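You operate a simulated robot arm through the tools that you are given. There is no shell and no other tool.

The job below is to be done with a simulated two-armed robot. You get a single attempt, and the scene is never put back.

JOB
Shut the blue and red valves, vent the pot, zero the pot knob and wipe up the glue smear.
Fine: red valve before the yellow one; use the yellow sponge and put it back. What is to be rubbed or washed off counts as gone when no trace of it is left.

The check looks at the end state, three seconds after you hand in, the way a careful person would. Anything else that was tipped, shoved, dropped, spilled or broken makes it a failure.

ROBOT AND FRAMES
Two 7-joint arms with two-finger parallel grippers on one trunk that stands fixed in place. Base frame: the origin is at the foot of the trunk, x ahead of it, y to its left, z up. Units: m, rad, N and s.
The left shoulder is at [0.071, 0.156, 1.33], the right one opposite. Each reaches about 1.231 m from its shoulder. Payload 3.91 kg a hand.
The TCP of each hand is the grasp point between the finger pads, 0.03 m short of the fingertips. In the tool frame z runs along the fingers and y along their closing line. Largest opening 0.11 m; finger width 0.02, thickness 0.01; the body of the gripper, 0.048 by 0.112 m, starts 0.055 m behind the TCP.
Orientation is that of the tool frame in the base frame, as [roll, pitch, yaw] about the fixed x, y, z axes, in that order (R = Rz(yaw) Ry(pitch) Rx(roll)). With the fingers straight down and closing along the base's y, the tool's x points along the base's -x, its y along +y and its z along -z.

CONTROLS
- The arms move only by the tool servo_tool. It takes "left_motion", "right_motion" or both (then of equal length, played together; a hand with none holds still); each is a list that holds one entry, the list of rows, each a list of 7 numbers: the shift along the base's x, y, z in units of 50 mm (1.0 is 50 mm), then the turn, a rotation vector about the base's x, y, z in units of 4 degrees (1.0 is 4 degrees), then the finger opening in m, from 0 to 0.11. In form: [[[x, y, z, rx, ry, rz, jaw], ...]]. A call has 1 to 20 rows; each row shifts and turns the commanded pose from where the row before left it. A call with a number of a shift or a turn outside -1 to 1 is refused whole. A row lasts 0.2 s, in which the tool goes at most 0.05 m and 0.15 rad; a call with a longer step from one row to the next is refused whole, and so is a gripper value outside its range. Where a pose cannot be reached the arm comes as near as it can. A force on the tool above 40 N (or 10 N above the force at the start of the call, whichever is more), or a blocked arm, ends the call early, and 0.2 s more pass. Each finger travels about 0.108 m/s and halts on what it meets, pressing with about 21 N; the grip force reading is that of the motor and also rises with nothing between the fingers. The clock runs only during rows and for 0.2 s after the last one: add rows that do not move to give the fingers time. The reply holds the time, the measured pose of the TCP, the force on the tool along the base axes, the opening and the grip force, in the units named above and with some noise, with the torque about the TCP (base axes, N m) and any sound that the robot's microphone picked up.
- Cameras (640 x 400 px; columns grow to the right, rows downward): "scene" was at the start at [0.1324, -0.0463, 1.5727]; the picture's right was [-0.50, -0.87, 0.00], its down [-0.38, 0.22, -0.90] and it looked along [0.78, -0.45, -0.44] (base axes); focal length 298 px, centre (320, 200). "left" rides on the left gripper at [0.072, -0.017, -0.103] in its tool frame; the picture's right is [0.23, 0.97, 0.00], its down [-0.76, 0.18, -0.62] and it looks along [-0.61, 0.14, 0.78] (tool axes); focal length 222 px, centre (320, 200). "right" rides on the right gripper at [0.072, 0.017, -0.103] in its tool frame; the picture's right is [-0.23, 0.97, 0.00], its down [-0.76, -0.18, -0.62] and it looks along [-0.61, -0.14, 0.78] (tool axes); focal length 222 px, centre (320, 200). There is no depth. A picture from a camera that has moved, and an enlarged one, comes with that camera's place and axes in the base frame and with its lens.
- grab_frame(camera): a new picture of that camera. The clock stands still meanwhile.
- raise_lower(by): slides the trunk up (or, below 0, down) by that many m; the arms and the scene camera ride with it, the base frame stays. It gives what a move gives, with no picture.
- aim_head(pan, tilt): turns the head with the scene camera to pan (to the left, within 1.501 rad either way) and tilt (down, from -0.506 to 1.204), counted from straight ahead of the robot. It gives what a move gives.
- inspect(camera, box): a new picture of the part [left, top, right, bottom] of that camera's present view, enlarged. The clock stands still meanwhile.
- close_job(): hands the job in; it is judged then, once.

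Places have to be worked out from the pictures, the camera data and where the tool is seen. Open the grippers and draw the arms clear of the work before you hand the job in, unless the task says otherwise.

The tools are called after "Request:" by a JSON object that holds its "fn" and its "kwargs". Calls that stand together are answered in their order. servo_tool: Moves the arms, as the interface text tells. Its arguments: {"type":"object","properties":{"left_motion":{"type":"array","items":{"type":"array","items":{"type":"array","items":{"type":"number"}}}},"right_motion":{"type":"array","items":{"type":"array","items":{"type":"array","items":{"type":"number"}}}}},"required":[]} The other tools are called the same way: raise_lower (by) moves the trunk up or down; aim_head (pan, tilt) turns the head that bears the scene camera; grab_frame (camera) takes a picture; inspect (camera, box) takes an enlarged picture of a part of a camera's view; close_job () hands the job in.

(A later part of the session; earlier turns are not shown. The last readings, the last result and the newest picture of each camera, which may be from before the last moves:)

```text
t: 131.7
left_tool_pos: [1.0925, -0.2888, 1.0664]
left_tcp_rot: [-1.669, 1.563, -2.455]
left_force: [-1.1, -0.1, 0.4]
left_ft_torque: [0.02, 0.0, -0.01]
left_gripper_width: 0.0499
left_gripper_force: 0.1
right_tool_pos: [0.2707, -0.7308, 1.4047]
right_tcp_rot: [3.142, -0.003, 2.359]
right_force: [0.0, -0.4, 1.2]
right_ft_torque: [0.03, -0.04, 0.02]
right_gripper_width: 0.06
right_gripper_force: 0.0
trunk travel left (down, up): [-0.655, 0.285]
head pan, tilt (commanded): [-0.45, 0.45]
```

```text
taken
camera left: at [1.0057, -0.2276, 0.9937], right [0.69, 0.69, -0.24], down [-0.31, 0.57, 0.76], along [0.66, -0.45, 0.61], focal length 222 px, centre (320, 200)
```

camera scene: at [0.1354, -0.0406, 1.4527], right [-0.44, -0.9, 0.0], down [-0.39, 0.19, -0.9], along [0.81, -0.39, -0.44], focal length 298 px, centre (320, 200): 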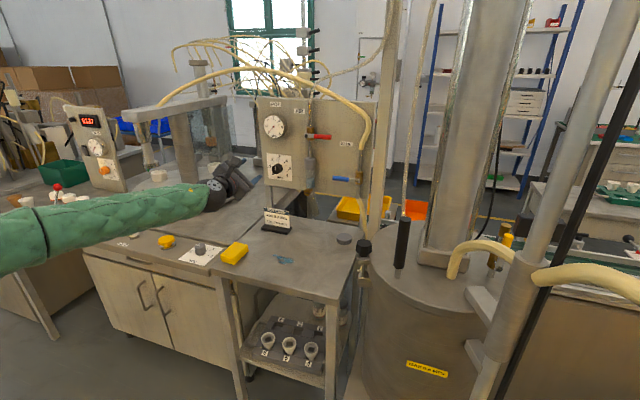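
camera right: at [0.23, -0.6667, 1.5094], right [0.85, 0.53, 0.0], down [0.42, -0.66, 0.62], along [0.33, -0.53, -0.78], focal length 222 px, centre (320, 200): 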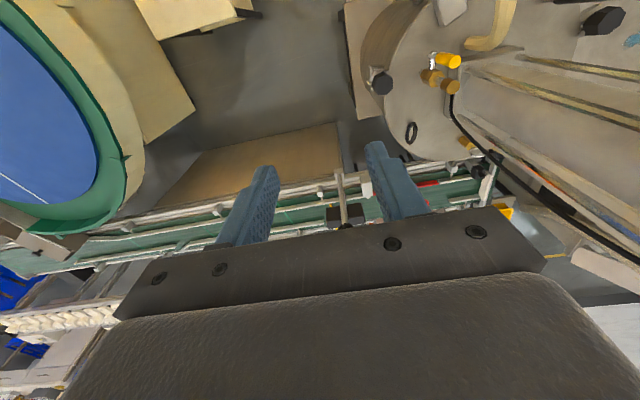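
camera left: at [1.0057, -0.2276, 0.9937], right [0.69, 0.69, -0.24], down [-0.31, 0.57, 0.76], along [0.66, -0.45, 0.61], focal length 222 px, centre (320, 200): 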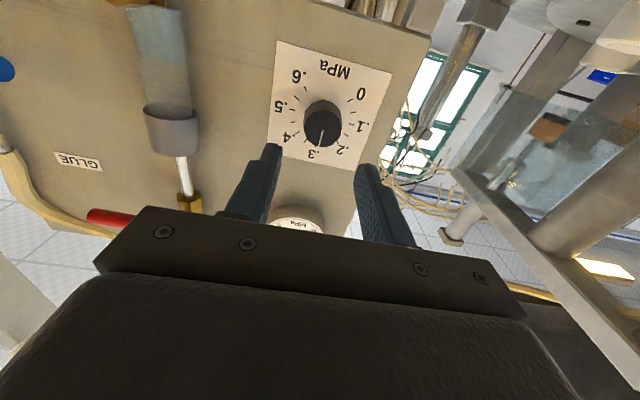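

At standoff again, centred (h −0.568, z 1.066). I try the straight approach to 5.5 cm off the panel with the jaw around the knob.

Request:
{"fn": "servo_tool", "kwargs": {"left_motion": [[[0.233, -0.233, -0.01, 0, 0, 0, 0.05], [0.233, -0.233, -0.01, 0, 0, 0, 0.05], [0.233, -0.233, 0, 0, 0, 0, 0.05], [0.233, -0.233, 0, 0, 0, 0, 0.05]]]}}

Request:
{"fn": "grab_frame", "kwargs": {"camera": "left"}}

```text
t: 132.7
left_tool_pos: [1.1362, -0.3372, 1.0656]
left_tcp_rot: [-1.814, 1.562, -2.6]
left_force: [0.4, 0.5, -0.2]
left_ft_torque: [0.03, 0.04, 0.01]
left_gripper_width: 0.0502
left_gripper_force: 0.0
right_tool_pos: [0.2716, -0.7313, 1.4038]
right_tcp_rot: [3.139, -0.001, 2.362]
right_force: [0.6, -0.6, -0.7]
right_ft_torque: [0.02, -0.02, 0.01]
right_gripper_width: 0.0599
right_gripper_force: 0.0
trunk travel left (down, up): [-0.655, 0.285]
head pan, tilt (commanded): [-0.45, 0.45]
```

```text
taken
camera left: at [1.0508, -0.2756, 0.9935], right [0.69, 0.69, -0.24], down [-0.31, 0.57, 0.76], along [0.66, -0.45, 0.6], focal length 222 px, centre (320, 200)
```

left: 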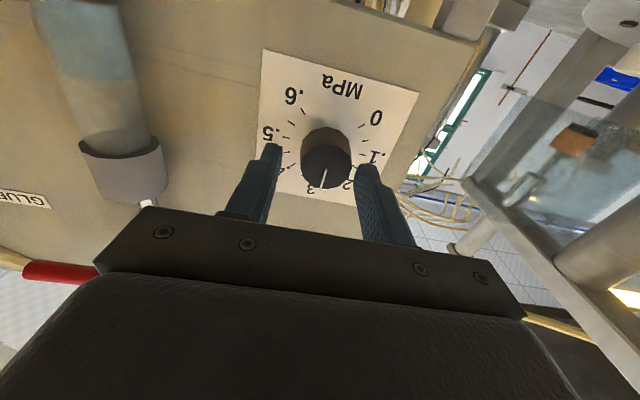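

It reaches 5.6 cm without complaint. The knob sits ~4 mm off-centre between the pads; I shift and go 8 mm deeper.

Request:
{"fn": "servo_tool", "kwargs": {"left_motion": [[[0.06, 0.06, 0, 0, 0, 0, 0.05], [0.08, -0.08, 0, 0, 0, 0, 0.05], [0.04, -0.04, 0, 0, 0, 0, 0.05]]]}}

Request:
{"fn": "grab_frame", "kwargs": {"camera": "left"}}

```text
t: 133.5
left_tool_pos: [1.1396, -0.3308, 1.0683]
left_tcp_rot: [-1.653, 1.56, -2.439]
left_force: [0.0, 1.0, -0.3]
left_ft_torque: [0.01, 0.01, 0.0]
left_gripper_width: 0.0501
left_gripper_force: 0.1
left hand out of reach, approached as far as the arm can: row 1, 2
right_tool_pos: [0.2695, -0.7277, 1.4076]
right_tcp_rot: [3.142, 0.0, 2.36]
right_force: [0.1, 0.0, 0.1]
right_ft_torque: [-0.02, -0.01, 0.01]
right_gripper_width: 0.0599
right_gripper_force: 0.0
trunk travel left (down, up): [-0.655, 0.285]
head pan, tilt (commanded): [-0.45, 0.45]
```

```text
taken
camera left: at [1.0535, -0.2696, 0.9956], right [0.69, 0.69, -0.24], down [-0.31, 0.57, 0.76], along [0.66, -0.45, 0.6], focal length 222 px, centre (320, 200)
```

left: 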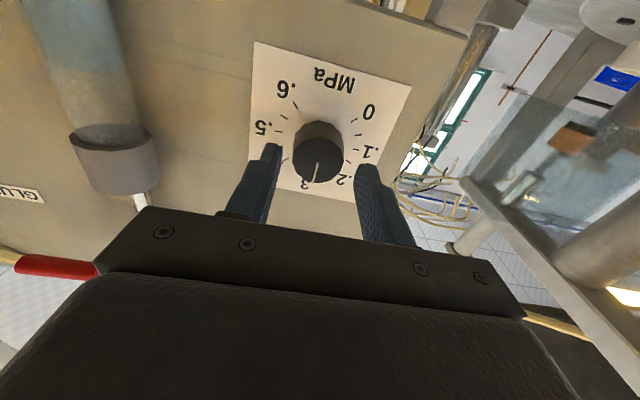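

I'm at the reach limit with only ~4 mm of fingertip on the knob; I need ~13 mm more. I back off, raise the right hand further (lifting its upper arm from the hose), and then lower the trunk another 6 cm.

Request:
{"fn": "servo_tool", "kwargs": {"left_motion": [[[-0.2, 0.2, 0, 0, 0, 0, 0.05], [-0.25, 0.25, 0.2, 0, 0, 0, 0.05], [-0.25, 0.25, 0.3, 0, 0, 0, 0.05], [-0.25, 0.25, 0.3, 0, 0, 0, 0.05], [0, 0, 0.3, 0, 0, 0, 0.05], [0, 0, 0.2, 0, 0, 0, 0.05], [0, 0, 0, 0, 0, 0, 0.05], [0, 0, 0, 0, 0, 0, 0.05]]], "right_motion": [[[0, 0, 0.5, 0, 0, 0, 0.06], [0, 0, 0.5, 0, 0, 0, 0.06], [0, 0, 0.5, 0, 0, 0, 0.06], [0, 0, 0.5, 0, 0, 0, 0.06], [0, 0, 0.5, 0, 0, 0, 0.06], [0, 0, 0.5, 0, 0, 0, 0.06], [0, 0, 0.5, 0, 0, 0, 0.06], [0, 0, 0.5, 0, 0, 0, 0.06]]]}}

Request:
{"fn": "aim_head", "kwargs": {"pan": -1.3, "tilt": 0.6}}

Request:
{"fn": "grab_frame", "kwargs": {"camera": "scene"}}

```text
t: 135.3
left_tool_pos: [1.0949, -0.2841, 1.1322]
left_tcp_rot: [-1.604, 1.557, -2.394]
left_force: [-0.1, -0.4, 0.5]
left_ft_torque: [0.01, -0.02, -0.04]
left_gripper_width: 0.05
left_gripper_force: 0.1
right_tool_pos: [0.2714, -0.7274, 1.6067]
right_tcp_rot: [-3.14, 0.001, 2.361]
right_force: [-0.6, -0.5, 0.3]
right_ft_torque: [-0.01, 0.01, 0.0]
right_gripper_width: 0.0602
right_gripper_force: 0.1
trunk travel left (down, up): [-0.655, 0.285]
head pan, tilt (commanded): [-0.45, 0.45]
```

```text
t: 136.5
left_tool_pos: [1.0931, -0.2859, 1.1333]
left_tcp_rot: [-1.665, 1.561, -2.451]
left_force: [0.0, 1.1, 0.9]
left_ft_torque: [0.01, 0.03, -0.02]
left_gripper_width: 0.0501
left_gripper_force: 0.1
right_tool_pos: [0.2713, -0.7285, 1.6041]
right_tcp_rot: [3.14, -0.001, 2.362]
right_force: [0.0, -0.4, 0.3]
right_ft_torque: [0.0, 0.02, 0.01]
right_gripper_width: 0.0599
right_gripper_force: 0.0
trunk travel left (down, up): [-0.655, 0.285]
head pan, tilt (commanded): [-1.3, 0.6]
```

```text
taken
camera scene: at [0.0763, -0.0858, 1.4391], right [-0.96, -0.27, 0.0], down [-0.15, 0.54, -0.82], along [0.22, -0.79, -0.57], focal length 298 px, centre (320, 200)
```

scene: 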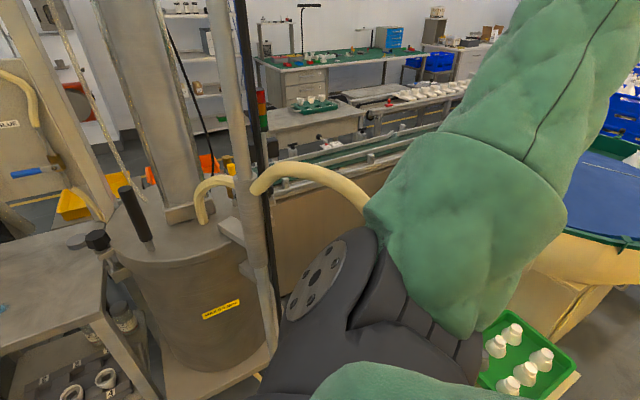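

Another look suggests the hose margin would get thin with more lowering, so instead I'll angle the fingers ~13° in azimuth (that buys the reach) and turn the knob in two ~68° bites with the pads closing near vertical. I roll to +56° and yaw 13° at the standoff.

Request:
{"fn": "servo_tool", "kwargs": {"left_motion": [[[0.006, -0.02, -0.097, -0.707, 0.707, 0, 0.055], [0.006, -0.02, -0.097, -0.707, 0.707, 0, 0.055], [0.006, -0.02, -0.097, -0.707, 0.707, 0, 0.055], [0.006, -0.02, -0.097, -0.707, 0.707, 0, 0.055], [0.006, -0.02, -0.097, -0.707, 0.707, 0, 0.055], [0.006, -0.02, -0.097, -0.707, 0.707, 0, 0.055], [0.006, -0.02, -0.097, -0.707, 0.707, 0, 0.055], [0.006, -0.02, -0.097, -0.707, 0.707, 0, 0.055], [0.006, -0.02, -0.097, -0.707, 0.707, 0, 0.055], [0.006, -0.02, -0.097, -0.707, 0.707, 0, 0.055], [0.006, -0.02, -0.097, -0.707, 0.707, 0, 0.055], [0.006, -0.02, -0.097, -0.707, 0.707, 0, 0.055], [0.006, -0.02, -0.097, -0.707, 0.707, 0, 0.055], [0.006, -0.02, -0.097, -0.707, 0.707, 0, 0.055], [0, 0, 0, 0, 0, 1, 0.055], [0, 0, 0, 0, 0, 1, 0.055], [0, 0, 0, 0, 0, 1, 0.055], [0, 0, 0, 0, 0, 0.25, 0.055]]]}}

Request:
{"fn": "grab_frame", "kwargs": {"camera": "left"}}

Request:
{"fn": "aim_head", "kwargs": {"pan": -0.45, "tilt": 0.4}}

Request:
{"fn": "inspect", "kwargs": {"camera": "scene", "box": [200, 120, 360, 240]}}

```text
t: 140.3
left_tool_pos: [1.0974, -0.2984, 1.0636]
left_tcp_rot: [-1.569, 0.581, -2.13]
left_force: [-0.3, 0.2, 0.4]
left_ft_torque: [0.01, 0.03, -0.02]
left_gripper_width: 0.0549
left_gripper_force: 0.0
right_tool_pos: [0.2717, -0.7283, 1.6058]
right_tcp_rot: [-3.14, 0.0, 2.362]
right_force: [0.2, 0.3, -0.5]
right_ft_torque: [-0.02, -0.02, -0.02]
right_gripper_width: 0.06
right_gripper_force: 0.0
trunk travel left (down, up): [-0.655, 0.285]
head pan, tilt (commanded): [-1.3, 0.6]
```

```text
taken
camera left: at [0.9735, -0.3025, 1.0379], right [0.18, 0.29, -0.94], down [-0.14, 0.95, 0.27], along [0.97, 0.08, 0.22], focal length 222 px, centre (320, 200)
```

left: 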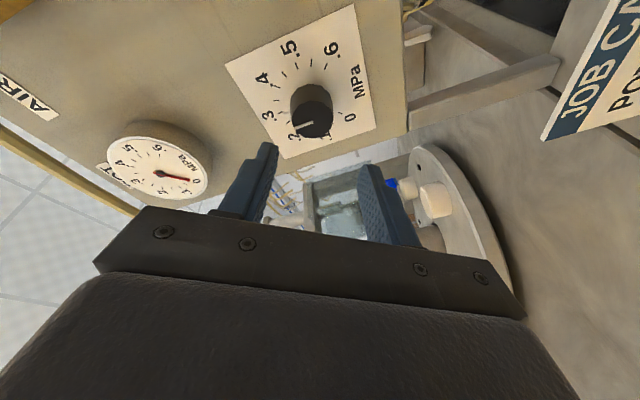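

```text
t: 141.5
left_tool_pos: [1.0981, -0.2994, 1.0633]
left_tcp_rot: [-1.568, 0.583, -2.131]
left_force: [-0.5, 0.2, 1.1]
left_ft_torque: [0.0, 0.02, -0.02]
left_gripper_width: 0.0553
left_gripper_force: 0.0
right_tool_pos: [0.2709, -0.7296, 1.6045]
right_tcp_rot: [-3.141, -0.001, 2.359]
right_force: [0.2, -0.8, -0.6]
right_ft_torque: [0.0, -0.03, 0.0]
right_gripper_width: 0.0602
right_gripper_force: 0.0
trunk travel left (down, up): [-0.655, 0.285]
head pan, tilt (commanded): [-0.45, 0.4]
```

```text
3.33 times, centred on (280, 180) of scene
camera zoom: at [0.1361, -0.041, 1.4573], right [-0.44, -0.9, 0.0], down [-0.35, 0.17, -0.92], along [0.83, -0.4, -0.39], focal length 993 px, centre (453, 267)
```

zoom: 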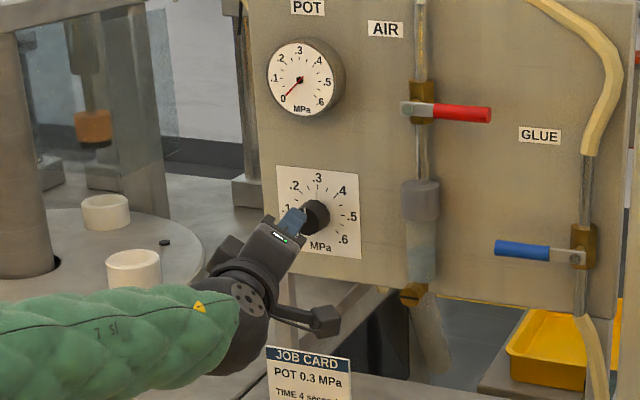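

Pot gauge reads 0. Fingers are aligned at yaw +13°, roll 56°. I advance toward the knob to 4.8 cm.

Request:
{"fn": "servo_tool", "kwargs": {"left_motion": [[[0.216, -0.222, 0.02, 0, 0, 0, 0.055], [0.216, -0.222, 0.01, 0, 0, 0, 0.055], [0.216, -0.222, 0, 0, 0, 0, 0.055], [0.216, -0.222, 0, 0, 0, 0, 0.055]]]}}

Request:
{"fn": "grab_frame", "kwargs": {"camera": "left"}}

```text
t: 142.5
left_tool_pos: [1.1419, -0.3437, 1.0653]
left_tcp_rot: [-1.57, 0.582, -2.13]
left_force: [0.9, 0.4, 0.6]
left_ft_torque: [0.04, 0.01, -0.07]
left_gripper_width: 0.0549
left_gripper_force: 0.1
right_tool_pos: [0.2711, -0.7324, 1.603]
right_tcp_rot: [3.138, -0.002, 2.361]
right_force: [0.2, -0.4, -0.6]
right_ft_torque: [0.05, -0.01, 0.01]
right_gripper_width: 0.06
right_gripper_force: 0.0
trunk travel left (down, up): [-0.655, 0.285]
head pan, tilt (commanded): [-0.45, 0.4]
```

```text
taken
camera left: at [1.0167, -0.348, 1.0399], right [0.18, 0.29, -0.94], down [-0.14, 0.95, 0.27], along [0.97, 0.08, 0.22], focal length 222 px, centre (320, 200)
```

left: 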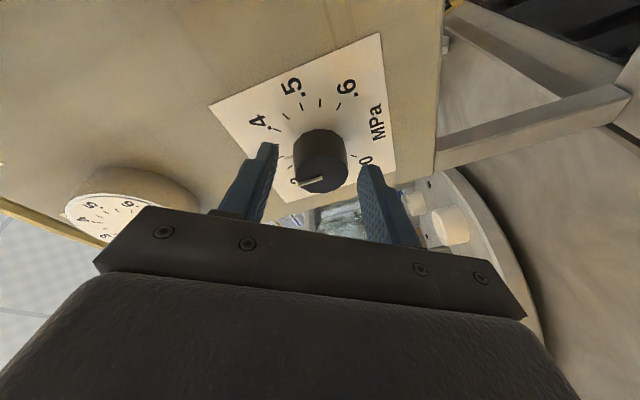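

In position with the knob centred between the pads. I close on it.

Request:
{"fn": "servo_tool", "kwargs": {"left_motion": [[[0, 0, 0, 0, 0, 0, 0.03], [0, 0, 0, 0, 0, 0, 0.01], [0, 0, 0, 0, 0, 0, 0.0]]]}}

Request:
{"fn": "grab_frame", "kwargs": {"camera": "left"}}

```text
t: 143.3
left_tool_pos: [1.1427, -0.3431, 1.0655]
left_tcp_rot: [-1.571, 0.582, -2.13]
left_force: [-1.4, 3.7, -4.6]
left_ft_torque: [-0.43, -0.42, -0.66]
left_gripper_width: 0.0393
left_gripper_force: 45.2
right_tool_pos: [0.2705, -0.7297, 1.6044]
right_tcp_rot: [3.141, -0.004, 2.359]
right_force: [0.1, 0.1, 0.4]
right_ft_torque: [0.01, -0.01, 0.0]
right_gripper_width: 0.0601
right_gripper_force: 0.1
trunk travel left (down, up): [-0.655, 0.285]
head pan, tilt (commanded): [-0.45, 0.4]
```

```text
taken
camera left: at [1.0165, -0.3472, 1.0395], right [0.18, 0.29, -0.94], down [-0.14, 0.95, 0.27], along [0.97, 0.08, 0.22], focal length 222 px, centre (320, 200)
```

left: 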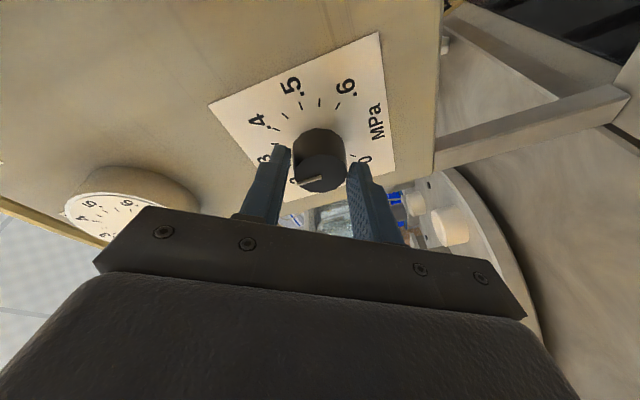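

Gripped at 39 mm. I begin turning counter‑clockwise about the finger axis, first 20°, and check the forces and the pointer.

Request:
{"fn": "servo_tool", "kwargs": {"left_motion": [[[0, 0, 0, -0.847, 0.531, 0, 0.0], [0, 0, 0, -0.847, 0.531, 0, 0.0], [0, 0, 0, -0.847, 0.531, 0, 0.0], [0, 0, 0, -0.847, 0.531, 0, 0.0], [0, 0, 0, -0.847, 0.531, 0, 0.0]]]}}

Request:
{"fn": "grab_frame", "kwargs": {"camera": "left"}}

Request:
{"fn": "inspect", "kwargs": {"camera": "scene", "box": [250, 130, 330, 200]}}

```text
t: 144.5
left_tool_pos: [1.1427, -0.3434, 1.0655]
left_tcp_rot: [-1.572, 0.233, -2.13]
left_force: [-6.7, 5.8, -7.3]
left_ft_torque: [0.02, 0.08, -0.46]
left_gripper_width: 0.0384
left_gripper_force: 45.1
right_tool_pos: [0.27, -0.7282, 1.6049]
right_tcp_rot: [-3.141, 0.001, 2.36]
right_force: [0.0, 0.3, -0.7]
right_ft_torque: [0.0, 0.03, -0.04]
right_gripper_width: 0.0601
right_gripper_force: 0.1
trunk travel left (down, up): [-0.655, 0.285]
head pan, tilt (commanded): [-0.45, 0.4]
```

```text
taken
camera left: at [1.0145, -0.3513, 1.0648], right [0.0, 0.0, -1.0], down [-0.11, 0.99, 0.0], along [0.99, 0.11, 0.0], focal length 222 px, centre (320, 200)
```

left: 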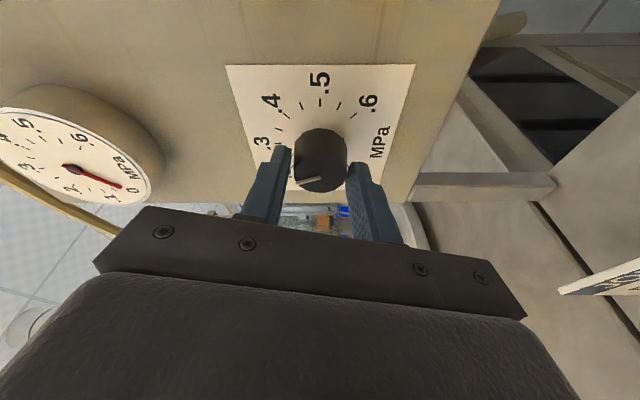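

```text
5.71 times, centred on (290, 165) of scene
camera zoom: at [0.1364, -0.0408, 1.4573], right [-0.44, -0.9, 0.0], down [-0.35, 0.17, -0.92], along [0.83, -0.4, -0.39], focal length 1702 px, centre (491, 400)
```

zoom: 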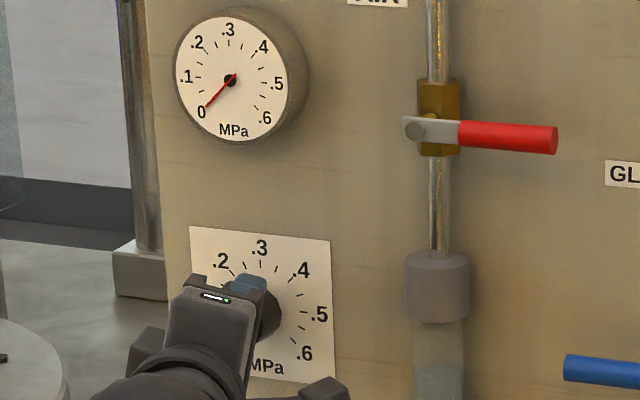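

The pointer appears to move with the hand (some slip possible). I continue the bite to about 68° in total.

Request:
{"fn": "servo_tool", "kwargs": {"left_motion": [[[0, 0, 0, -0.847, 0.531, 0, 0.0], [0, 0, 0, -0.847, 0.531, 0, 0.0], [0, 0, 0, -0.847, 0.531, 0, 0.0], [0, 0, 0, -0.847, 0.531, 0, 0.0], [0, 0, 0, -0.847, 0.531, 0, 0.0], [0, 0, 0, -0.847, 0.531, 0, 0.0], [0, 0, 0, -0.847, 0.531, 0, 0.0], [0, 0, 0, -0.847, 0.531, 0, 0.0], [0, 0, 0, -0.847, 0.531, 0, 0.0], [0, 0, 0, -0.847, 0.531, 0, 0.0], [0, 0, 0, -0.847, 0.531, 0, 0.0], [0, 0, 0, -0.847, 0.531, 0, 0.0]]]}}

Request:
{"fn": "grab_frame", "kwargs": {"camera": "left"}}

Request:
{"fn": "inspect", "kwargs": {"camera": "left", "box": [220, 60, 420, 220]}}

```text
t: 147.1
left_tool_pos: [1.1416, -0.3434, 1.0651]
left_tcp_rot: [-1.571, -0.604, -2.129]
left_force: [-2.8, 3.4, -5.2]
left_ft_torque: [0.69, 0.73, 0.05]
left_gripper_width: 0.0392
left_gripper_force: 45.3
right_tool_pos: [0.2713, -0.7284, 1.6046]
right_tcp_rot: [-3.14, -0.002, 2.359]
right_force: [0.0, -0.2, 0.4]
right_ft_torque: [0.02, -0.01, 0.06]
right_gripper_width: 0.0601
right_gripper_force: 0.1
trunk travel left (down, up): [-0.655, 0.285]
head pan, tilt (commanded): [-0.45, 0.4]
```

```text
taken
camera left: at [1.0271, -0.3308, 1.12], right [-0.39, -0.63, -0.67], down [-0.25, 0.78, -0.58], along [0.89, -0.06, -0.46], focal length 222 px, centre (320, 200)
```

left: 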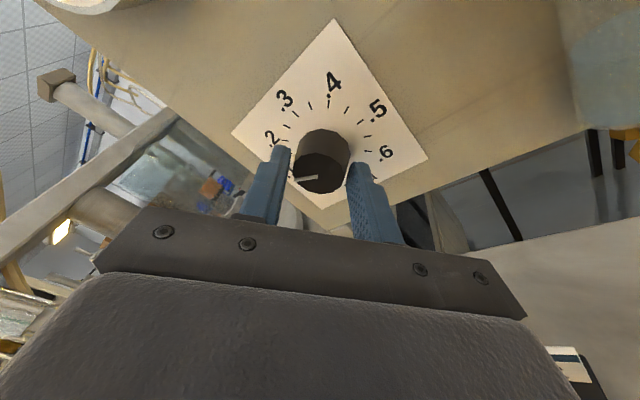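

```text
2.50 times, centred on (320, 140) of left
camera zoom: at [1.0271, -0.3308, 1.12], right [-0.39, -0.63, -0.67], down [-0.25, 0.78, -0.58], along [0.89, -0.06, -0.46], focal length 555 px, centre (320, 350)
```

zoom: 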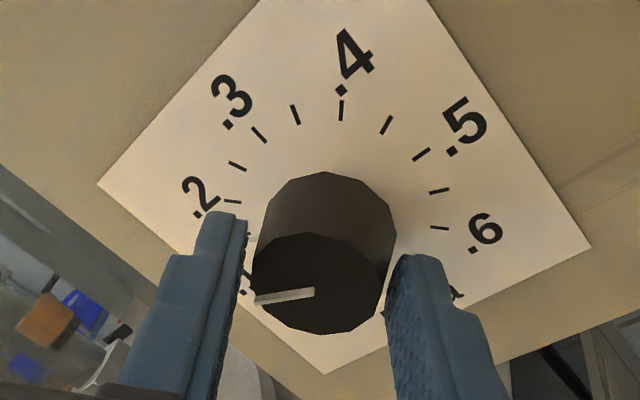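

The knob followed to roughly 0.165 (about 60° of the 68°). I open the jaw, roll back about 80° and prepare the second bite.

Request:
{"fn": "servo_tool", "kwargs": {"left_motion": [[[0, 0, 0, 0, 0, 0, 0.055], [0, 0, 0, 0, 0, 0, 0.06], [0, 0, 0, 0.847, -0.531, 0, 0.06], [0, 0, 0, 0.847, -0.531, 0, 0.06], [0, 0, 0, 0.847, -0.531, 0, 0.06], [0, 0, 0, 0.847, -0.531, 0, 0.06], [0, 0, 0, 0.847, -0.531, 0, 0.06], [0, 0, 0, 0.847, -0.531, 0, 0.06], [0, 0, 0, 0.847, -0.531, 0, 0.06], [0, 0, 0, 0.847, -0.531, 0, 0.06], [0, 0, 0, 0.847, -0.531, 0, 0.06], [0, 0, 0, 0.847, -0.531, 0, 0.06], [0, 0, 0, 0.847, -0.531, 0, 0.06], [0, 0, 0, 0.847, -0.531, 0, 0.06], [0, 0, 0, 0.847, -0.531, 0, 0.06], [0, 0, 0, 0.847, -0.531, 0, 0.06], [0, 0, 0, 0.847, -0.531, 0, 0.06], [0, 0, 0, 0.847, -0.531, 0, 0.06], [0, 0, 0, 0.847, -0.531, 0, 0.06], [0, 0, 0, 0.847, -0.531, 0, 0.06]]]}}

Request:
{"fn": "inspect", "kwargs": {"camera": "left", "box": [220, 60, 420, 220]}}

```text
t: 151.3
left_tool_pos: [1.1431, -0.3448, 1.0652]
left_tcp_rot: [-1.568, 0.654, -2.13]
left_force: [0.2, 0.3, 0.9]
left_ft_torque: [0.0, -0.03, -0.01]
left_gripper_width: 0.06
left_gripper_force: 0.1
right_tool_pos: [0.2699, -0.7285, 1.6049]
right_tcp_rot: [3.141, 0.001, 2.36]
right_force: [-0.6, 0.3, 0.1]
right_ft_torque: [-0.01, 0.02, 0.0]
right_gripper_width: 0.0601
right_gripper_force: 0.1
trunk travel left (down, up): [-0.655, 0.285]
head pan, tilt (commanded): [-0.45, 0.4]
```

```text
2.50 times, centred on (320, 140) of left
camera zoom: at [1.0178, -0.346, 1.0348], right [0.22, 0.35, -0.91], down [-0.15, 0.94, 0.32], along [0.96, 0.07, 0.26], focal length 555 px, centre (320, 350)
```

zoom: 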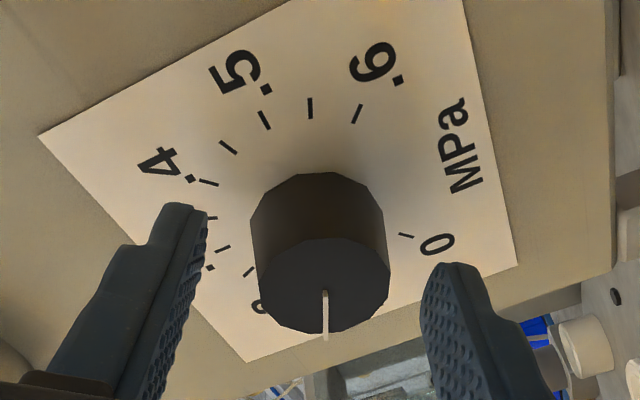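

The knob held its place near 0.15. I close for the second bite.

Request:
{"fn": "servo_tool", "kwargs": {"left_motion": [[[0, 0, 0, 0, 0, 0, 0.03], [0, 0, 0, 0, 0, 0, 0.01], [0, 0, 0, 0, 0, 0, 0.0], [0, 0, 0, -0.847, 0.531, 0, 0.0], [0, 0, 0, -0.847, 0.531, 0, 0.0], [0, 0, 0, -0.847, 0.531, 0, 0.0], [0, 0, 0, -0.847, 0.531, 0, 0.0], [0, 0, 0, -0.847, 0.531, 0, 0.0], [0, 0, 0, -0.847, 0.531, 0, 0.0], [0, 0, 0, -0.847, 0.531, 0, 0.0], [0, 0, 0, -0.847, 0.531, 0, 0.0], [0, 0, 0, -0.847, 0.531, 0, 0.0], [0, 0, 0, -0.847, 0.531, 0, 0.0], [0, 0, 0, -0.847, 0.531, 0, 0.0], [0, 0, 0, -0.847, 0.531, 0, 0.0], [0, 0, 0, -0.847, 0.531, 0, 0.0]]]}}

Request:
{"fn": "inspect", "kwargs": {"camera": "left", "box": [220, 60, 420, 220]}}

```text
t: 154.7
left_tool_pos: [1.1433, -0.3436, 1.0646]
left_tcp_rot: [-1.571, -0.257, -2.129]
left_force: [0.8, 1.6, -4.0]
left_ft_torque: [0.81, 0.81, 0.25]
left_gripper_width: 0.0384
left_gripper_force: 45.3
right_tool_pos: [0.2706, -0.7291, 1.6047]
right_tcp_rot: [3.141, -0.002, 2.36]
right_force: [-1.0, -0.5, -1.2]
right_ft_torque: [0.0, 0.0, 0.02]
right_gripper_width: 0.06
right_gripper_force: 0.0
trunk travel left (down, up): [-0.655, 0.285]
head pan, tilt (commanded): [-0.45, 0.4]
```

```text
2.50 times, centred on (320, 140) of left
camera zoom: at [1.0189, -0.3445, 1.0996], right [-0.25, -0.4, -0.88], down [-0.16, 0.92, -0.36], along [0.96, 0.05, -0.29], focal length 555 px, centre (320, 350)
```

zoom: 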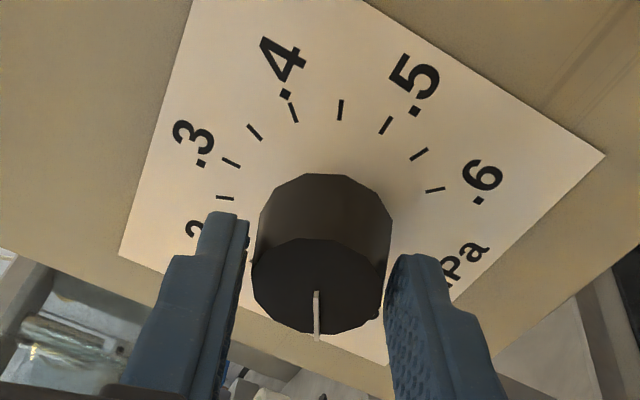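

The pointer is at about 0.04 now. I turn about 16° more.

Request:
{"fn": "servo_tool", "kwargs": {"left_motion": [[[0, 0, 0, -0.847, 0.531, 0, 0.0], [0, 0, 0, -0.847, 0.531, 0, 0.0], [0, 0, 0, -0.847, 0.531, 0, 0.0], [0, 0, 0, -0.847, 0.531, 0, 0.0]]]}}

Request:
{"fn": "inspect", "kwargs": {"camera": "left", "box": [220, 60, 420, 220]}}

```text
t: 155.7
left_tool_pos: [1.1429, -0.3442, 1.0647]
left_tcp_rot: [-1.572, -0.537, -2.129]
left_force: [-2.0, 1.4, -3.3]
left_ft_torque: [0.79, 0.86, 0.03]
left_gripper_width: 0.0393
left_gripper_force: 45.2
right_tool_pos: [0.2717, -0.7286, 1.6043]
right_tcp_rot: [3.141, -0.002, 2.36]
right_force: [1.3, 0.1, -0.9]
right_ft_torque: [-0.03, 0.02, -0.02]
right_gripper_width: 0.0603
right_gripper_force: 0.1
trunk travel left (down, up): [-0.655, 0.285]
head pan, tilt (commanded): [-0.45, 0.4]
```

```text
2.50 times, centred on (320, 140) of left
camera zoom: at [1.0251, -0.3341, 1.1165], right [-0.37, -0.59, -0.72], down [-0.23, 0.81, -0.54], along [0.9, -0.03, -0.43], focal length 555 px, centre (320, 350)
```

zoom: 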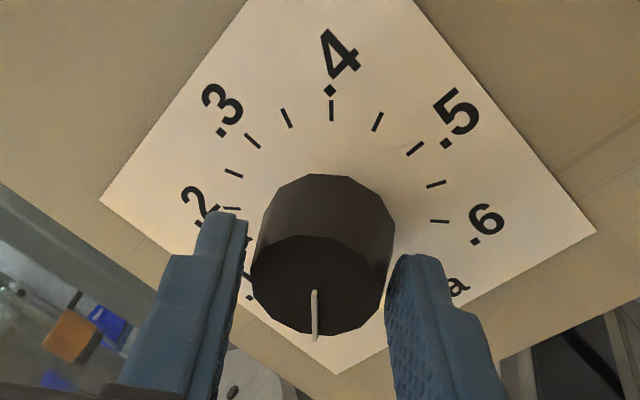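

By ray-casting the pointer onto the knob face it now points ~133° counter‑clockwise from the .3 position, i.e. 0. I release and back straight off to check it from further away.

Request:
{"fn": "servo_tool", "kwargs": {"left_motion": [[[0, 0, 0, 0, 0, 0, 0.055], [0, 0, 0, 0, 0, 0, 0.06], [-0.25, 0.25, 0, 0, 0, 0, 0.06], [-0.25, 0.25, 0, 0, 0, 0, 0.06], [-0.25, 0.25, 0, 0, 0, 0, 0.06], [-0.25, 0.25, 0, 0, 0, 0, 0.06], [-0.25, 0.25, 0, 0, 0, 0, 0.06], [-0.25, 0.25, 0, 0, 0, 0, 0.06]]]}}

Request:
{"fn": "grab_frame", "kwargs": {"camera": "left"}}

Request:
{"fn": "inspect", "kwargs": {"camera": "left", "box": [250, 50, 400, 170]}}

Request:
{"fn": "inspect", "kwargs": {"camera": "scene", "box": [255, 145, 325, 195]}}

```text
t: 157.5
left_tool_pos: [1.0652, -0.2694, 1.065]
left_tcp_rot: [-1.569, -0.534, -2.132]
left_force: [0.7, 0.3, 0.3]
left_ft_torque: [0.01, -0.01, 0.01]
left_gripper_width: 0.0601
left_gripper_force: 0.0
left hand out of reach, approached as far as the arm can: row 3
right_tool_pos: [0.2698, -0.7284, 1.6053]
right_tcp_rot: [-3.141, -0.002, 2.36]
right_force: [-0.3, 0.2, -0.3]
right_ft_torque: [0.02, 0.0, -0.02]
right_gripper_width: 0.0598
right_gripper_force: 0.1
trunk travel left (down, up): [-0.655, 0.285]
head pan, tilt (commanded): [-0.45, 0.4]
```

```text
taken
camera left: at [0.9492, -0.2596, 1.1168], right [-0.37, -0.59, -0.72], down [-0.23, 0.81, -0.54], along [0.9, -0.03, -0.43], focal length 222 px, centre (320, 200)
```

left: 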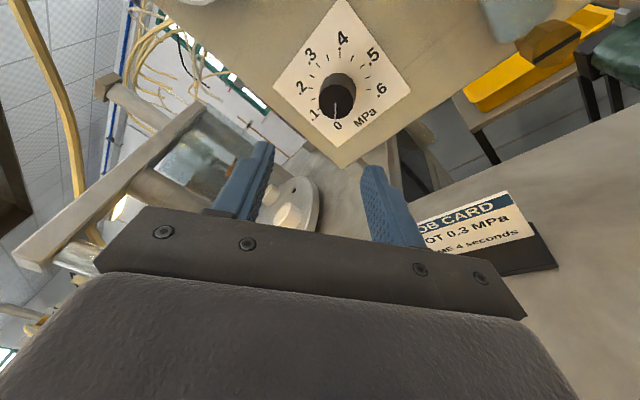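

```text
3.33 times, centred on (325, 110) of left
camera zoom: at [0.9492, -0.2596, 1.1168], right [-0.37, -0.59, -0.72], down [-0.23, 0.81, -0.54], along [0.9, -0.03, -0.43], focal length 740 px, centre (303, 500)
```

zoom: 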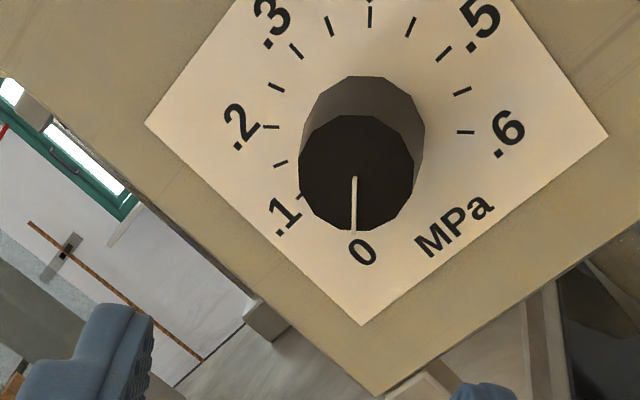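

```text
8.00 times, centred on (290, 170) of scene
camera zoom: at [0.1358, -0.0406, 1.4574], right [-0.44, -0.9, 0.0], down [-0.35, 0.17, -0.92], along [0.83, -0.4, -0.39], focal length 2383 px, centre (560, 440)
```

zoom: 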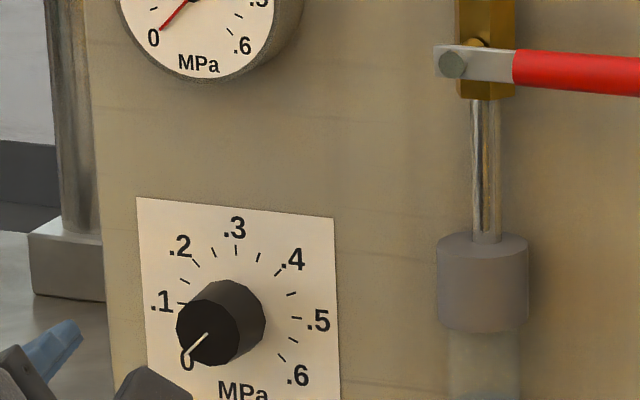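

The pointer now sits on 0 from both viewpoints (≈225°, exactly the 0 mark) and the gauge reads 0. Next the smear: I look at sponge, smear and job card area in the scene view.

Request:
{"fn": "aim_head", "kwargs": {"pan": -0.25, "tilt": 0.65}}

Request:
{"fn": "grab_frame", "kwargs": {"camera": "scene"}}

Request:
{"fn": "inspect", "kwargs": {"camera": "scene", "box": [220, 160, 420, 280]}}

```text
t: 158.2
left_tool_pos: [1.0667, -0.2694, 1.0659]
left_tcp_rot: [-1.57, -0.535, -2.129]
left_force: [0.5, -0.1, 0.2]
left_ft_torque: [0.02, -0.02, 0.01]
left_gripper_width: 0.0601
left_gripper_force: 0.1
right_tool_pos: [0.2703, -0.7285, 1.6055]
right_tcp_rot: [3.141, 0.001, 2.359]
right_force: [0.6, -0.5, 0.0]
right_ft_torque: [0.01, 0.0, -0.02]
right_gripper_width: 0.0599
right_gripper_force: 0.1
trunk travel left (down, up): [-0.655, 0.285]
head pan, tilt (commanded): [-0.25, 0.649]
```

```text
taken
camera scene: at [0.1369, -0.0221, 1.4349], right [-0.25, -0.97, 0.0], down [-0.59, 0.15, -0.8], along [0.77, -0.2, -0.6], focal length 298 px, centre (320, 200)
```

scene: 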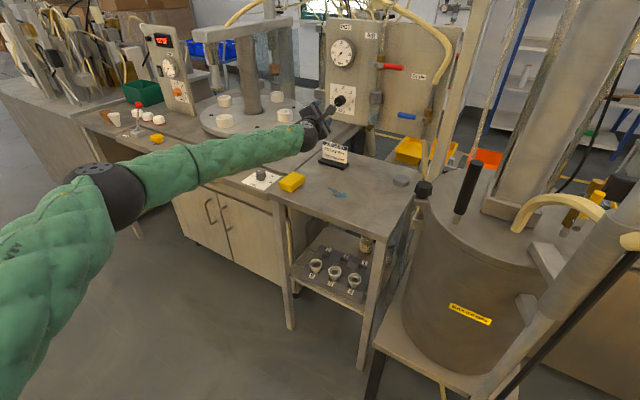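

```text
3.20 times, centred on (320, 220) of scene
camera zoom: at [0.1369, -0.0221, 1.4349], right [-0.25, -0.97, 0.0], down [-0.59, 0.15, -0.8], along [0.77, -0.2, -0.6], focal length 953 px, centre (320, 136)
```

zoom: 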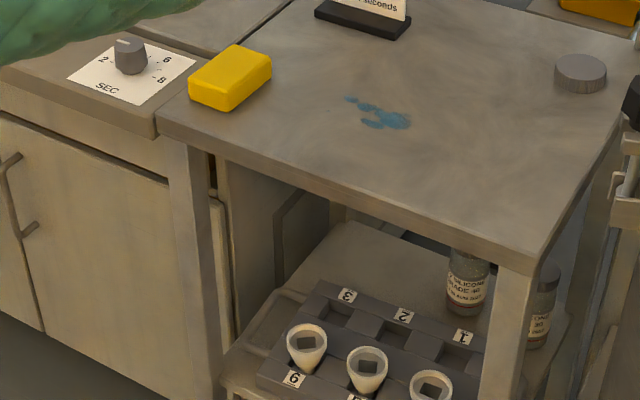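

Triangulation with well-defined objects puts the bench top at z≈0.84, the sponge (85×46×~37 mm, long side along the 45° bench edge) centred near (0.984,−0.141), and the smear at x 0.885–0.955, y −0.315…−0.26. I back the left hand off and roll it back to neutral.

Request:
{"fn": "servo_tool", "kwargs": {"left_motion": [[[-0.07, 0.07, 0.08, 0.847, -0.531, 0, 0.06], [-0.07, 0.07, 0.08, 0.847, -0.531, 0, 0.06], [-0.07, 0.07, 0.08, 0.847, -0.531, 0, 0.06], [-0.07, 0.07, 0.08, 0.847, -0.531, 0, 0.06], [-0.07, 0.07, 0.08, 0.847, -0.531, 0, 0.06], [-0.07, 0.07, 0.08, 0.847, -0.531, 0, 0.06], [-0.07, 0.07, 0.08, 0.847, -0.531, 0, 0.06], [-0.07, 0.07, 0.08, 0.847, -0.531, 0, 0.06], [-0.07, 0.07, 0.08, 0.847, -0.531, 0, 0.06], [-0.07, 0.07, 0.08, 0.847, -0.531, 0, 0.06], [-0.07, 0.07, 0.08, 0.847, -0.531, 0, 0.06], [-0.07, 0.07, 0.08, 0.847, -0.531, 0, 0.06], [-0.07, 0.07, 0.08, 0.847, -0.531, 0, 0.06], [-0.07, 0.07, 0.08, 0.847, -0.531, 0, 0.06], [-0.07, 0.07, 0.08, 0.847, -0.531, 0, 0.06], [-0.07, 0.07, 0.08, 0.847, -0.531, 0, 0.06], [-0.07, 0.07, 0.08, 0.847, -0.531, 0, 0.06], [-0.07, 0.07, 0.08, 0.847, -0.531, 0, 0.06], [-0.07, 0.07, 0.08, 0.847, -0.531, 0, 0.06], [-0.07, 0.07, 0.08, 0.847, -0.531, 0, 0.06]]]}}

Request:
{"fn": "servo_tool", "kwargs": {"left_motion": [[[0, 0, 0, 0.847, -0.531, 0, 0.06], [0, 0, 0, 0.847, -0.531, 0, 0.06], [0, 0, 0, 0.847, -0.531, 0, 0.06], [0, 0, 0, 0.847, -0.531, 0, 0.06], [0, 0, 0, 0.847, -0.531, 0, 0.06], [0, 0, 0, 0.847, -0.531, 0, 0.06], [0, 0, 0, 0.847, -0.531, 0, 0.06], [0, 0, 0, 0.847, -0.531, 0, 0.06], [0, 0, 0, 0.847, -0.531, 0, 0.06], [0, 0, 0, 0.847, -0.531, 0, 0.06], [0, 0, 0, 0, 0, -1, 0.06], [0, 0, 0, 0, 0, -1, 0.06], [0, 0, 0, 0, 0, -1, 0.06], [0, 0, 0, 0, 0, -0.22, 0.06]]]}}

```text
t: 162.4
left_tool_pos: [0.9959, -0.1981, 1.1455]
left_tcp_rot: [-1.57, 0.862, -2.128]
left_force: [-1.0, -0.1, 0.6]
left_ft_torque: [0.0, 0.02, -0.03]
left_gripper_width: 0.0598
left_gripper_force: 0.0
right_tool_pos: [0.2703, -0.7287, 1.6051]
right_tcp_rot: [-3.141, 0.001, 2.361]
right_force: [0.5, -1.0, 0.0]
right_ft_torque: [0.0, -0.01, 0.03]
right_gripper_width: 0.06
right_gripper_force: 0.2
trunk travel left (down, up): [-0.655, 0.285]
head pan, tilt (commanded): [-0.25, 0.649]
```

```text
t: 165.4
left_tool_pos: [1.0297, -0.1912, 1.1583]
left_tcp_rot: [-1.558, 1.29, -2.425]
left_force: [0.4, -0.1, -0.4]
left_ft_torque: [0.02, -0.01, -0.01]
left_gripper_width: 0.0602
left_gripper_force: 0.0
left hand out of reach, approached as far as the arm can: row 5, 6, 7, 8, 9, 10
right_tool_pos: [0.2705, -0.7286, 1.6052]
right_tcp_rot: [-3.141, 0.0, 2.359]
right_force: [0.1, 0.0, 0.6]
right_ft_torque: [-0.01, 0.0, 0.03]
right_gripper_width: 0.0597
right_gripper_force: 0.0
trunk travel left (down, up): [-0.655, 0.285]
head pan, tilt (commanded): [-0.25, 0.649]
```

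A wrist limit appears again near neutral roll with level fingers, so I pitch the fingers down now, which frees it.

Request:
{"fn": "servo_tool", "kwargs": {"left_motion": [[[-0.05, 0.03, 0, 1.0, 0.85, 0, 0.08], [-0.05, 0.03, 0, 1.0, 0.85, 0, 0.08], [-0.05, 0.03, 0, 1.0, 0.85, 0, 0.08], [-0.05, 0.03, 0, 1.0, 0.85, 0, 0.08], [-0.05, 0.03, 0, 1.0, 0.85, 0, 0.08], [-0.05, 0.03, 0, 1.0, 0.85, 0, 0.08], [-0.05, 0.03, 0, 1.0, 0.85, 0, 0.08], [-0.05, 0.03, 0, 1.0, 0.85, 0, 0.08], [-0.05, 0.03, 0, 1.0, 0.85, 0, 0.08], [-0.05, 0.03, 0, 1.0, 0.85, 0, 0.08], [-0.05, 0.03, 0, 1.0, 0.85, 0, 0.08], [-0.05, 0.03, 0, 1.0, 0.85, 0, 0.08], [-0.05, 0.03, 0, 1.0, 0.85, 0, 0.08], [-0.05, 0.03, 0, 1.0, 0.85, 0, 0.08], [-0.05, 0.03, 0, 1.0, 0.85, 0, 0.08], [-0.05, 0.03, 0, 1.0, 0.85, 0, 0.08], [-0.05, 0.03, 0, 1.0, 0.85, 0, 0.08]]]}}

Request:
{"fn": "grab_frame", "kwargs": {"camera": "left"}}

```text
t: 169.0
left_tool_pos: [0.986, -0.1669, 1.1568]
left_tcp_rot: [-3.138, 0.014, 2.557]
left_force: [0.2, -0.1, 1.1]
left_ft_torque: [0.0, 0.01, 0.0]
left_gripper_width: 0.0799
left_gripper_force: 0.1
right_tool_pos: [0.2723, -0.7308, 1.6039]
right_tcp_rot: [-3.141, -0.001, 2.361]
right_force: [0.3, -0.3, -0.2]
right_ft_torque: [0.01, 0.0, 0.02]
right_gripper_width: 0.06
right_gripper_force: 0.0
trunk travel left (down, up): [-0.655, 0.285]
head pan, tilt (commanded): [-0.25, 0.649]
```

```text
taken
camera left: at [0.915, -0.139, 1.2596], right [0.35, 0.94, -0.01], down [0.73, -0.27, 0.63], along [0.59, -0.23, -0.77], focal length 222 px, centre (320, 200)
```

left: 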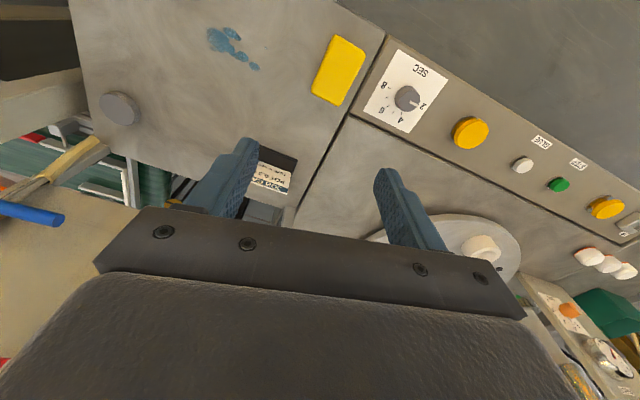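

Fingers are down, with the sponge and the smear in view. I zoom in on both for exact placement.

Request:
{"fn": "inspect", "kwargs": {"camera": "left", "box": [190, 0, 390, 125]}}

```text
3.20 times, centred on (290, 62) of left
camera zoom: at [0.915, -0.139, 1.2596], right [0.35, 0.94, -0.01], down [0.73, -0.27, 0.63], along [0.59, -0.23, -0.77], focal length 711 px, centre (416, 640)
```

zoom: 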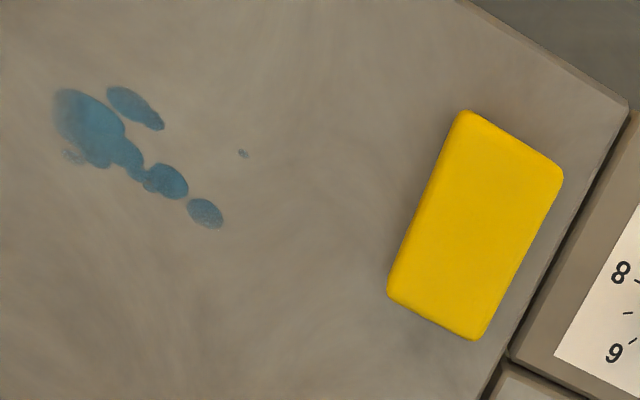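

I can see everything: the smear's blobs span 0.872–0.947 in x and −0.315…−0.23 in y (incl. a stray dot at (0.921,−0.232)), and the sponge is centred at (0.986,−0.138), 80×51 mm, squared to the 45° bench axes. I align the hand and go above the sponge.

Request:
{"fn": "servo_tool", "kwargs": {"left_motion": [[[0, 0.1, -0.3, 0.1, 0.15, -0.72, 0.09], [0, 0.1, -0.4, 0, 0, -0.72, 0.09], [0, 0.1, -0.4, 0, 0, -0.72, 0.09], [0, 0.1, -0.4, 0, 0, -0.72, 0.09], [0, 0.1, -0.4, 0, 0, 0, 0.09], [0, 0.07, -0.4, 0, 0, 0, 0.09], [0, 0, -0.4, 0, 0, 0, 0.09], [0, 0, -0.4, 0, 0, 0, 0.09]]]}}

Request:
{"fn": "grab_frame", "kwargs": {"camera": "left"}}

```text
t: 170.8
left_tool_pos: [0.9871, -0.1519, 1.0606]
left_tcp_rot: [-3.139, 0.01, 2.507]
left_force: [0.3, 0.0, -0.2]
left_ft_torque: [-0.01, 0.01, -0.02]
left_gripper_width: 0.0902
left_gripper_force: 0.1
left hand out of reach, approached as far as the arm can: row 1, 2, 3, 4
right_tool_pos: [0.2714, -0.7291, 1.6045]
right_tcp_rot: [-3.141, -0.001, 2.36]
right_force: [0.6, -1.0, 0.6]
right_ft_torque: [0.03, 0.03, -0.02]
right_gripper_width: 0.0602
right_gripper_force: 0.1
trunk travel left (down, up): [-0.655, 0.285]
head pan, tilt (commanded): [-0.25, 0.649]
```

```text
taken
camera left: at [0.918, -0.1209, 1.1627], right [0.39, 0.92, -0.01], down [0.72, -0.3, 0.63], along [0.58, -0.25, -0.78], focal length 222 px, centre (320, 200)
```

left: 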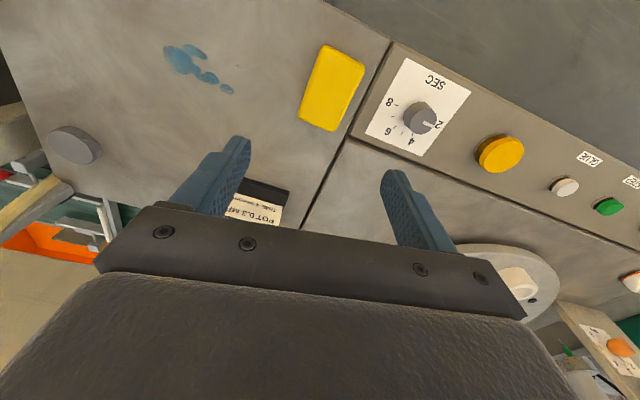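

Yaw is limited on that side, but gripping the sponge across its long side (80 mm) needs a turn of +81° the other way, which is in range. I rotate there with the jaw wide open, staying high.

Request:
{"fn": "servo_tool", "kwargs": {"left_motion": [[[0, 0, 0, 0, 0, 1, 0.11], [0, 0, 0, 0, 0, 1, 0.11], [0, 0, 0, 0, 0, 1, 0.11], [0, 0, 0, 0, 0, 1, 0.11], [0, 0, 0, 0, 0, 1, 0.11], [0, 0, 0, 0, 0, 1, 0.11], [0, 0, 0, 0, 0, 1, 0.11], [0, 0, 0, 0, 0, 1, 0.11], [0, 0, 0, 0, 0, 1, 0.11], [0, 0, 0, 0, 0, 1, 0.11], [0, 0, 0, 0, 0, 1, 0.11], [0, 0, 0, 0, 0, 1, 0.11], [0, 0, 0, 0, 0, 1, 0.11], [0, 0, 0, 0, 0, 1, 0.11], [0, 0, 0, 0, 0, 1, 0.11], [0, 0, 0, 0, 0, 1, 0.11], [0, 0, 0, 0, 0, 1, 0.11], [0, 0, 0, 0, 0, 1, 0.11], [0, 0, 0, 0, 0, 1, 0.11], [0, 0, 0, 0, 0, 1, 0.11]]]}}

Request:
{"fn": "grab_frame", "kwargs": {"camera": "left"}}

```text
t: 175.0
left_tool_pos: [0.9863, -0.1523, 1.0601]
left_tcp_rot: [-3.139, 0.009, -2.38]
left_force: [-0.5, 0.1, -0.2]
left_ft_torque: [0.0, 0.0, -0.01]
left_gripper_width: 0.11
left_gripper_force: 0.2
right_tool_pos: [0.2698, -0.7298, 1.6052]
right_tcp_rot: [3.14, -0.001, 2.36]
right_force: [0.2, 0.8, -0.4]
right_ft_torque: [0.01, 0.03, -0.03]
right_gripper_width: 0.0599
right_gripper_force: 0.0
trunk travel left (down, up): [-0.655, 0.285]
head pan, tilt (commanded): [-0.25, 0.649]
```

```text
taken
camera left: at [0.9445, -0.2142, 1.1631], right [-0.84, 0.55, -0.01], down [0.42, 0.65, 0.63], along [0.35, 0.53, -0.78], focal length 222 px, centre (320, 200)
```

left: 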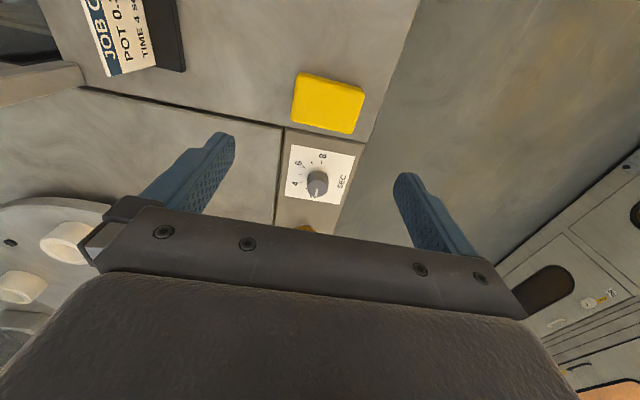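

In range and level. I zoom on the sponge from this view to centre on it.

Request:
{"fn": "inspect", "kwargs": {"camera": "left", "box": [250, 40, 410, 160]}}

```text
3.33 times, centred on (330, 100) of left
camera zoom: at [0.9445, -0.2142, 1.1631], right [-0.84, 0.55, -0.01], down [0.42, 0.65, 0.63], along [0.35, 0.53, -0.78], focal length 740 px, centre (287, 533)
```

zoom: 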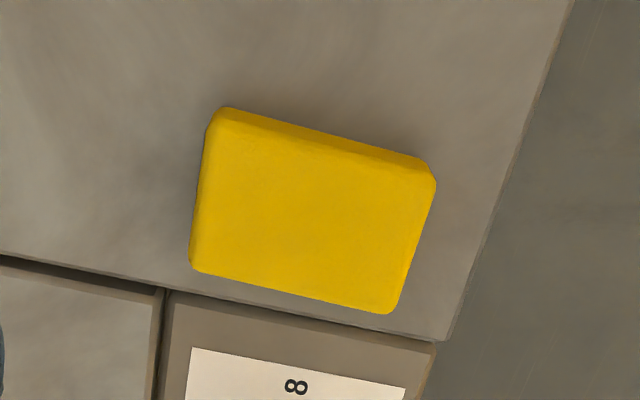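

The sponge centre is (0.985,−0.1375), top at z≈0.876, bench at ≈0.840. I centre and descend to z=0.92 with the jaw at 110 mm.

Request:
{"fn": "servo_tool", "kwargs": {"left_motion": [[[-0.03, 0.296, 0, 0, 0, 0.35, 0.11], [0, 0, -0.56, 0, 0, 0, 0.11], [0, 0, -0.56, 0, 0, 0, 0.11], [0, 0, -0.56, 0, 0, 0, 0.11], [0, 0, -0.56, 0, 0, 0, 0.11], [0, 0, -0.56, 0, 0, 0, 0.11]]]}}

Request:
{"fn": "grab_frame", "kwargs": {"camera": "left"}}

```text
t: 176.4
left_tool_pos: [0.9855, -0.1374, 0.9204]
left_tcp_rot: [-3.138, 0.012, -2.355]
left_force: [-0.4, -0.2, -1.2]
left_ft_torque: [-0.02, 0.01, 0.03]
left_gripper_width: 0.11
left_gripper_force: 0.2
right_tool_pos: [0.2708, -0.7282, 1.6048]
right_tcp_rot: [3.141, -0.001, 2.359]
right_force: [0.0, -0.5, 0.0]
right_ft_torque: [0.02, -0.03, 0.0]
right_gripper_width: 0.0598
right_gripper_force: 0.1
trunk travel left (down, up): [-0.655, 0.285]
head pan, tilt (commanded): [-0.25, 0.649]
```

```text
taken
camera left: at [0.9447, -0.1999, 1.0232], right [-0.85, 0.53, -0.01], down [0.41, 0.66, 0.63], along [0.34, 0.53, -0.78], focal length 222 px, centre (320, 200)
```

left: 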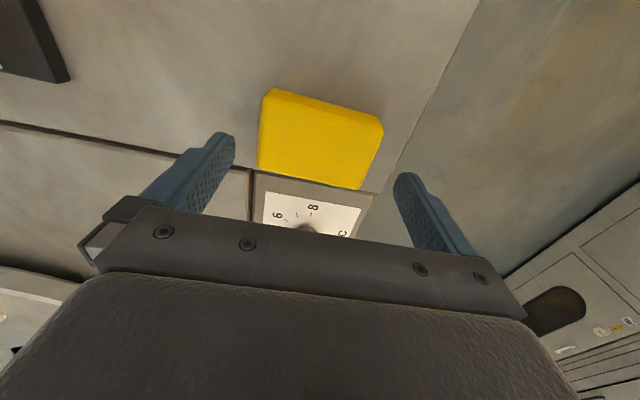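

Well centred between the fingers. I descend to z≈0.885 (fingertips ~1.5 cm above the bench) and check force.

Request:
{"fn": "servo_tool", "kwargs": {"left_motion": [[[0, 0, -0.35, 0, 0, 0, 0.11], [0, 0, -0.35, 0, 0, 0, 0.11]]]}}

Request:
{"fn": "grab_frame", "kwargs": {"camera": "left"}}

```text
t: 177.0
left_tool_pos: [0.9857, -0.1372, 0.8851]
left_tcp_rot: [-3.138, 0.012, -2.357]
left_force: [-0.7, 0.0, -0.6]
left_ft_torque: [0.02, -0.01, 0.01]
left_gripper_width: 0.11
left_gripper_force: 0.2
right_tool_pos: [0.2694, -0.7288, 1.6043]
right_tcp_rot: [3.14, -0.003, 2.36]
right_force: [-0.8, 0.9, 0.7]
right_ft_torque: [0.01, -0.03, -0.02]
right_gripper_width: 0.06
right_gripper_force: 0.0
trunk travel left (down, up): [-0.655, 0.285]
head pan, tilt (commanded): [-0.25, 0.649]
```

```text
taken
camera left: at [0.9445, -0.2006, 0.9874], right [-0.85, 0.53, -0.01], down [0.41, 0.66, 0.63], along [0.34, 0.53, -0.78], focal length 222 px, centre (320, 200)
```

left: 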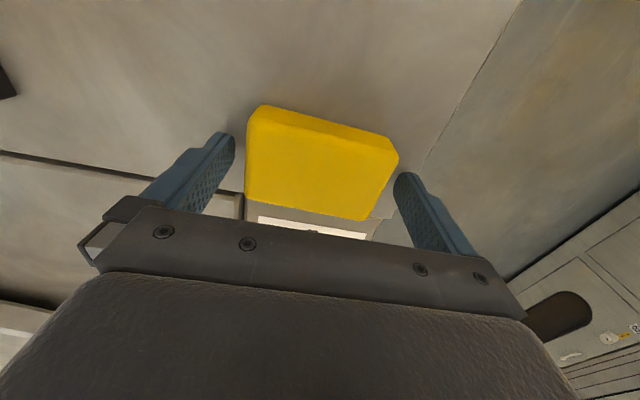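

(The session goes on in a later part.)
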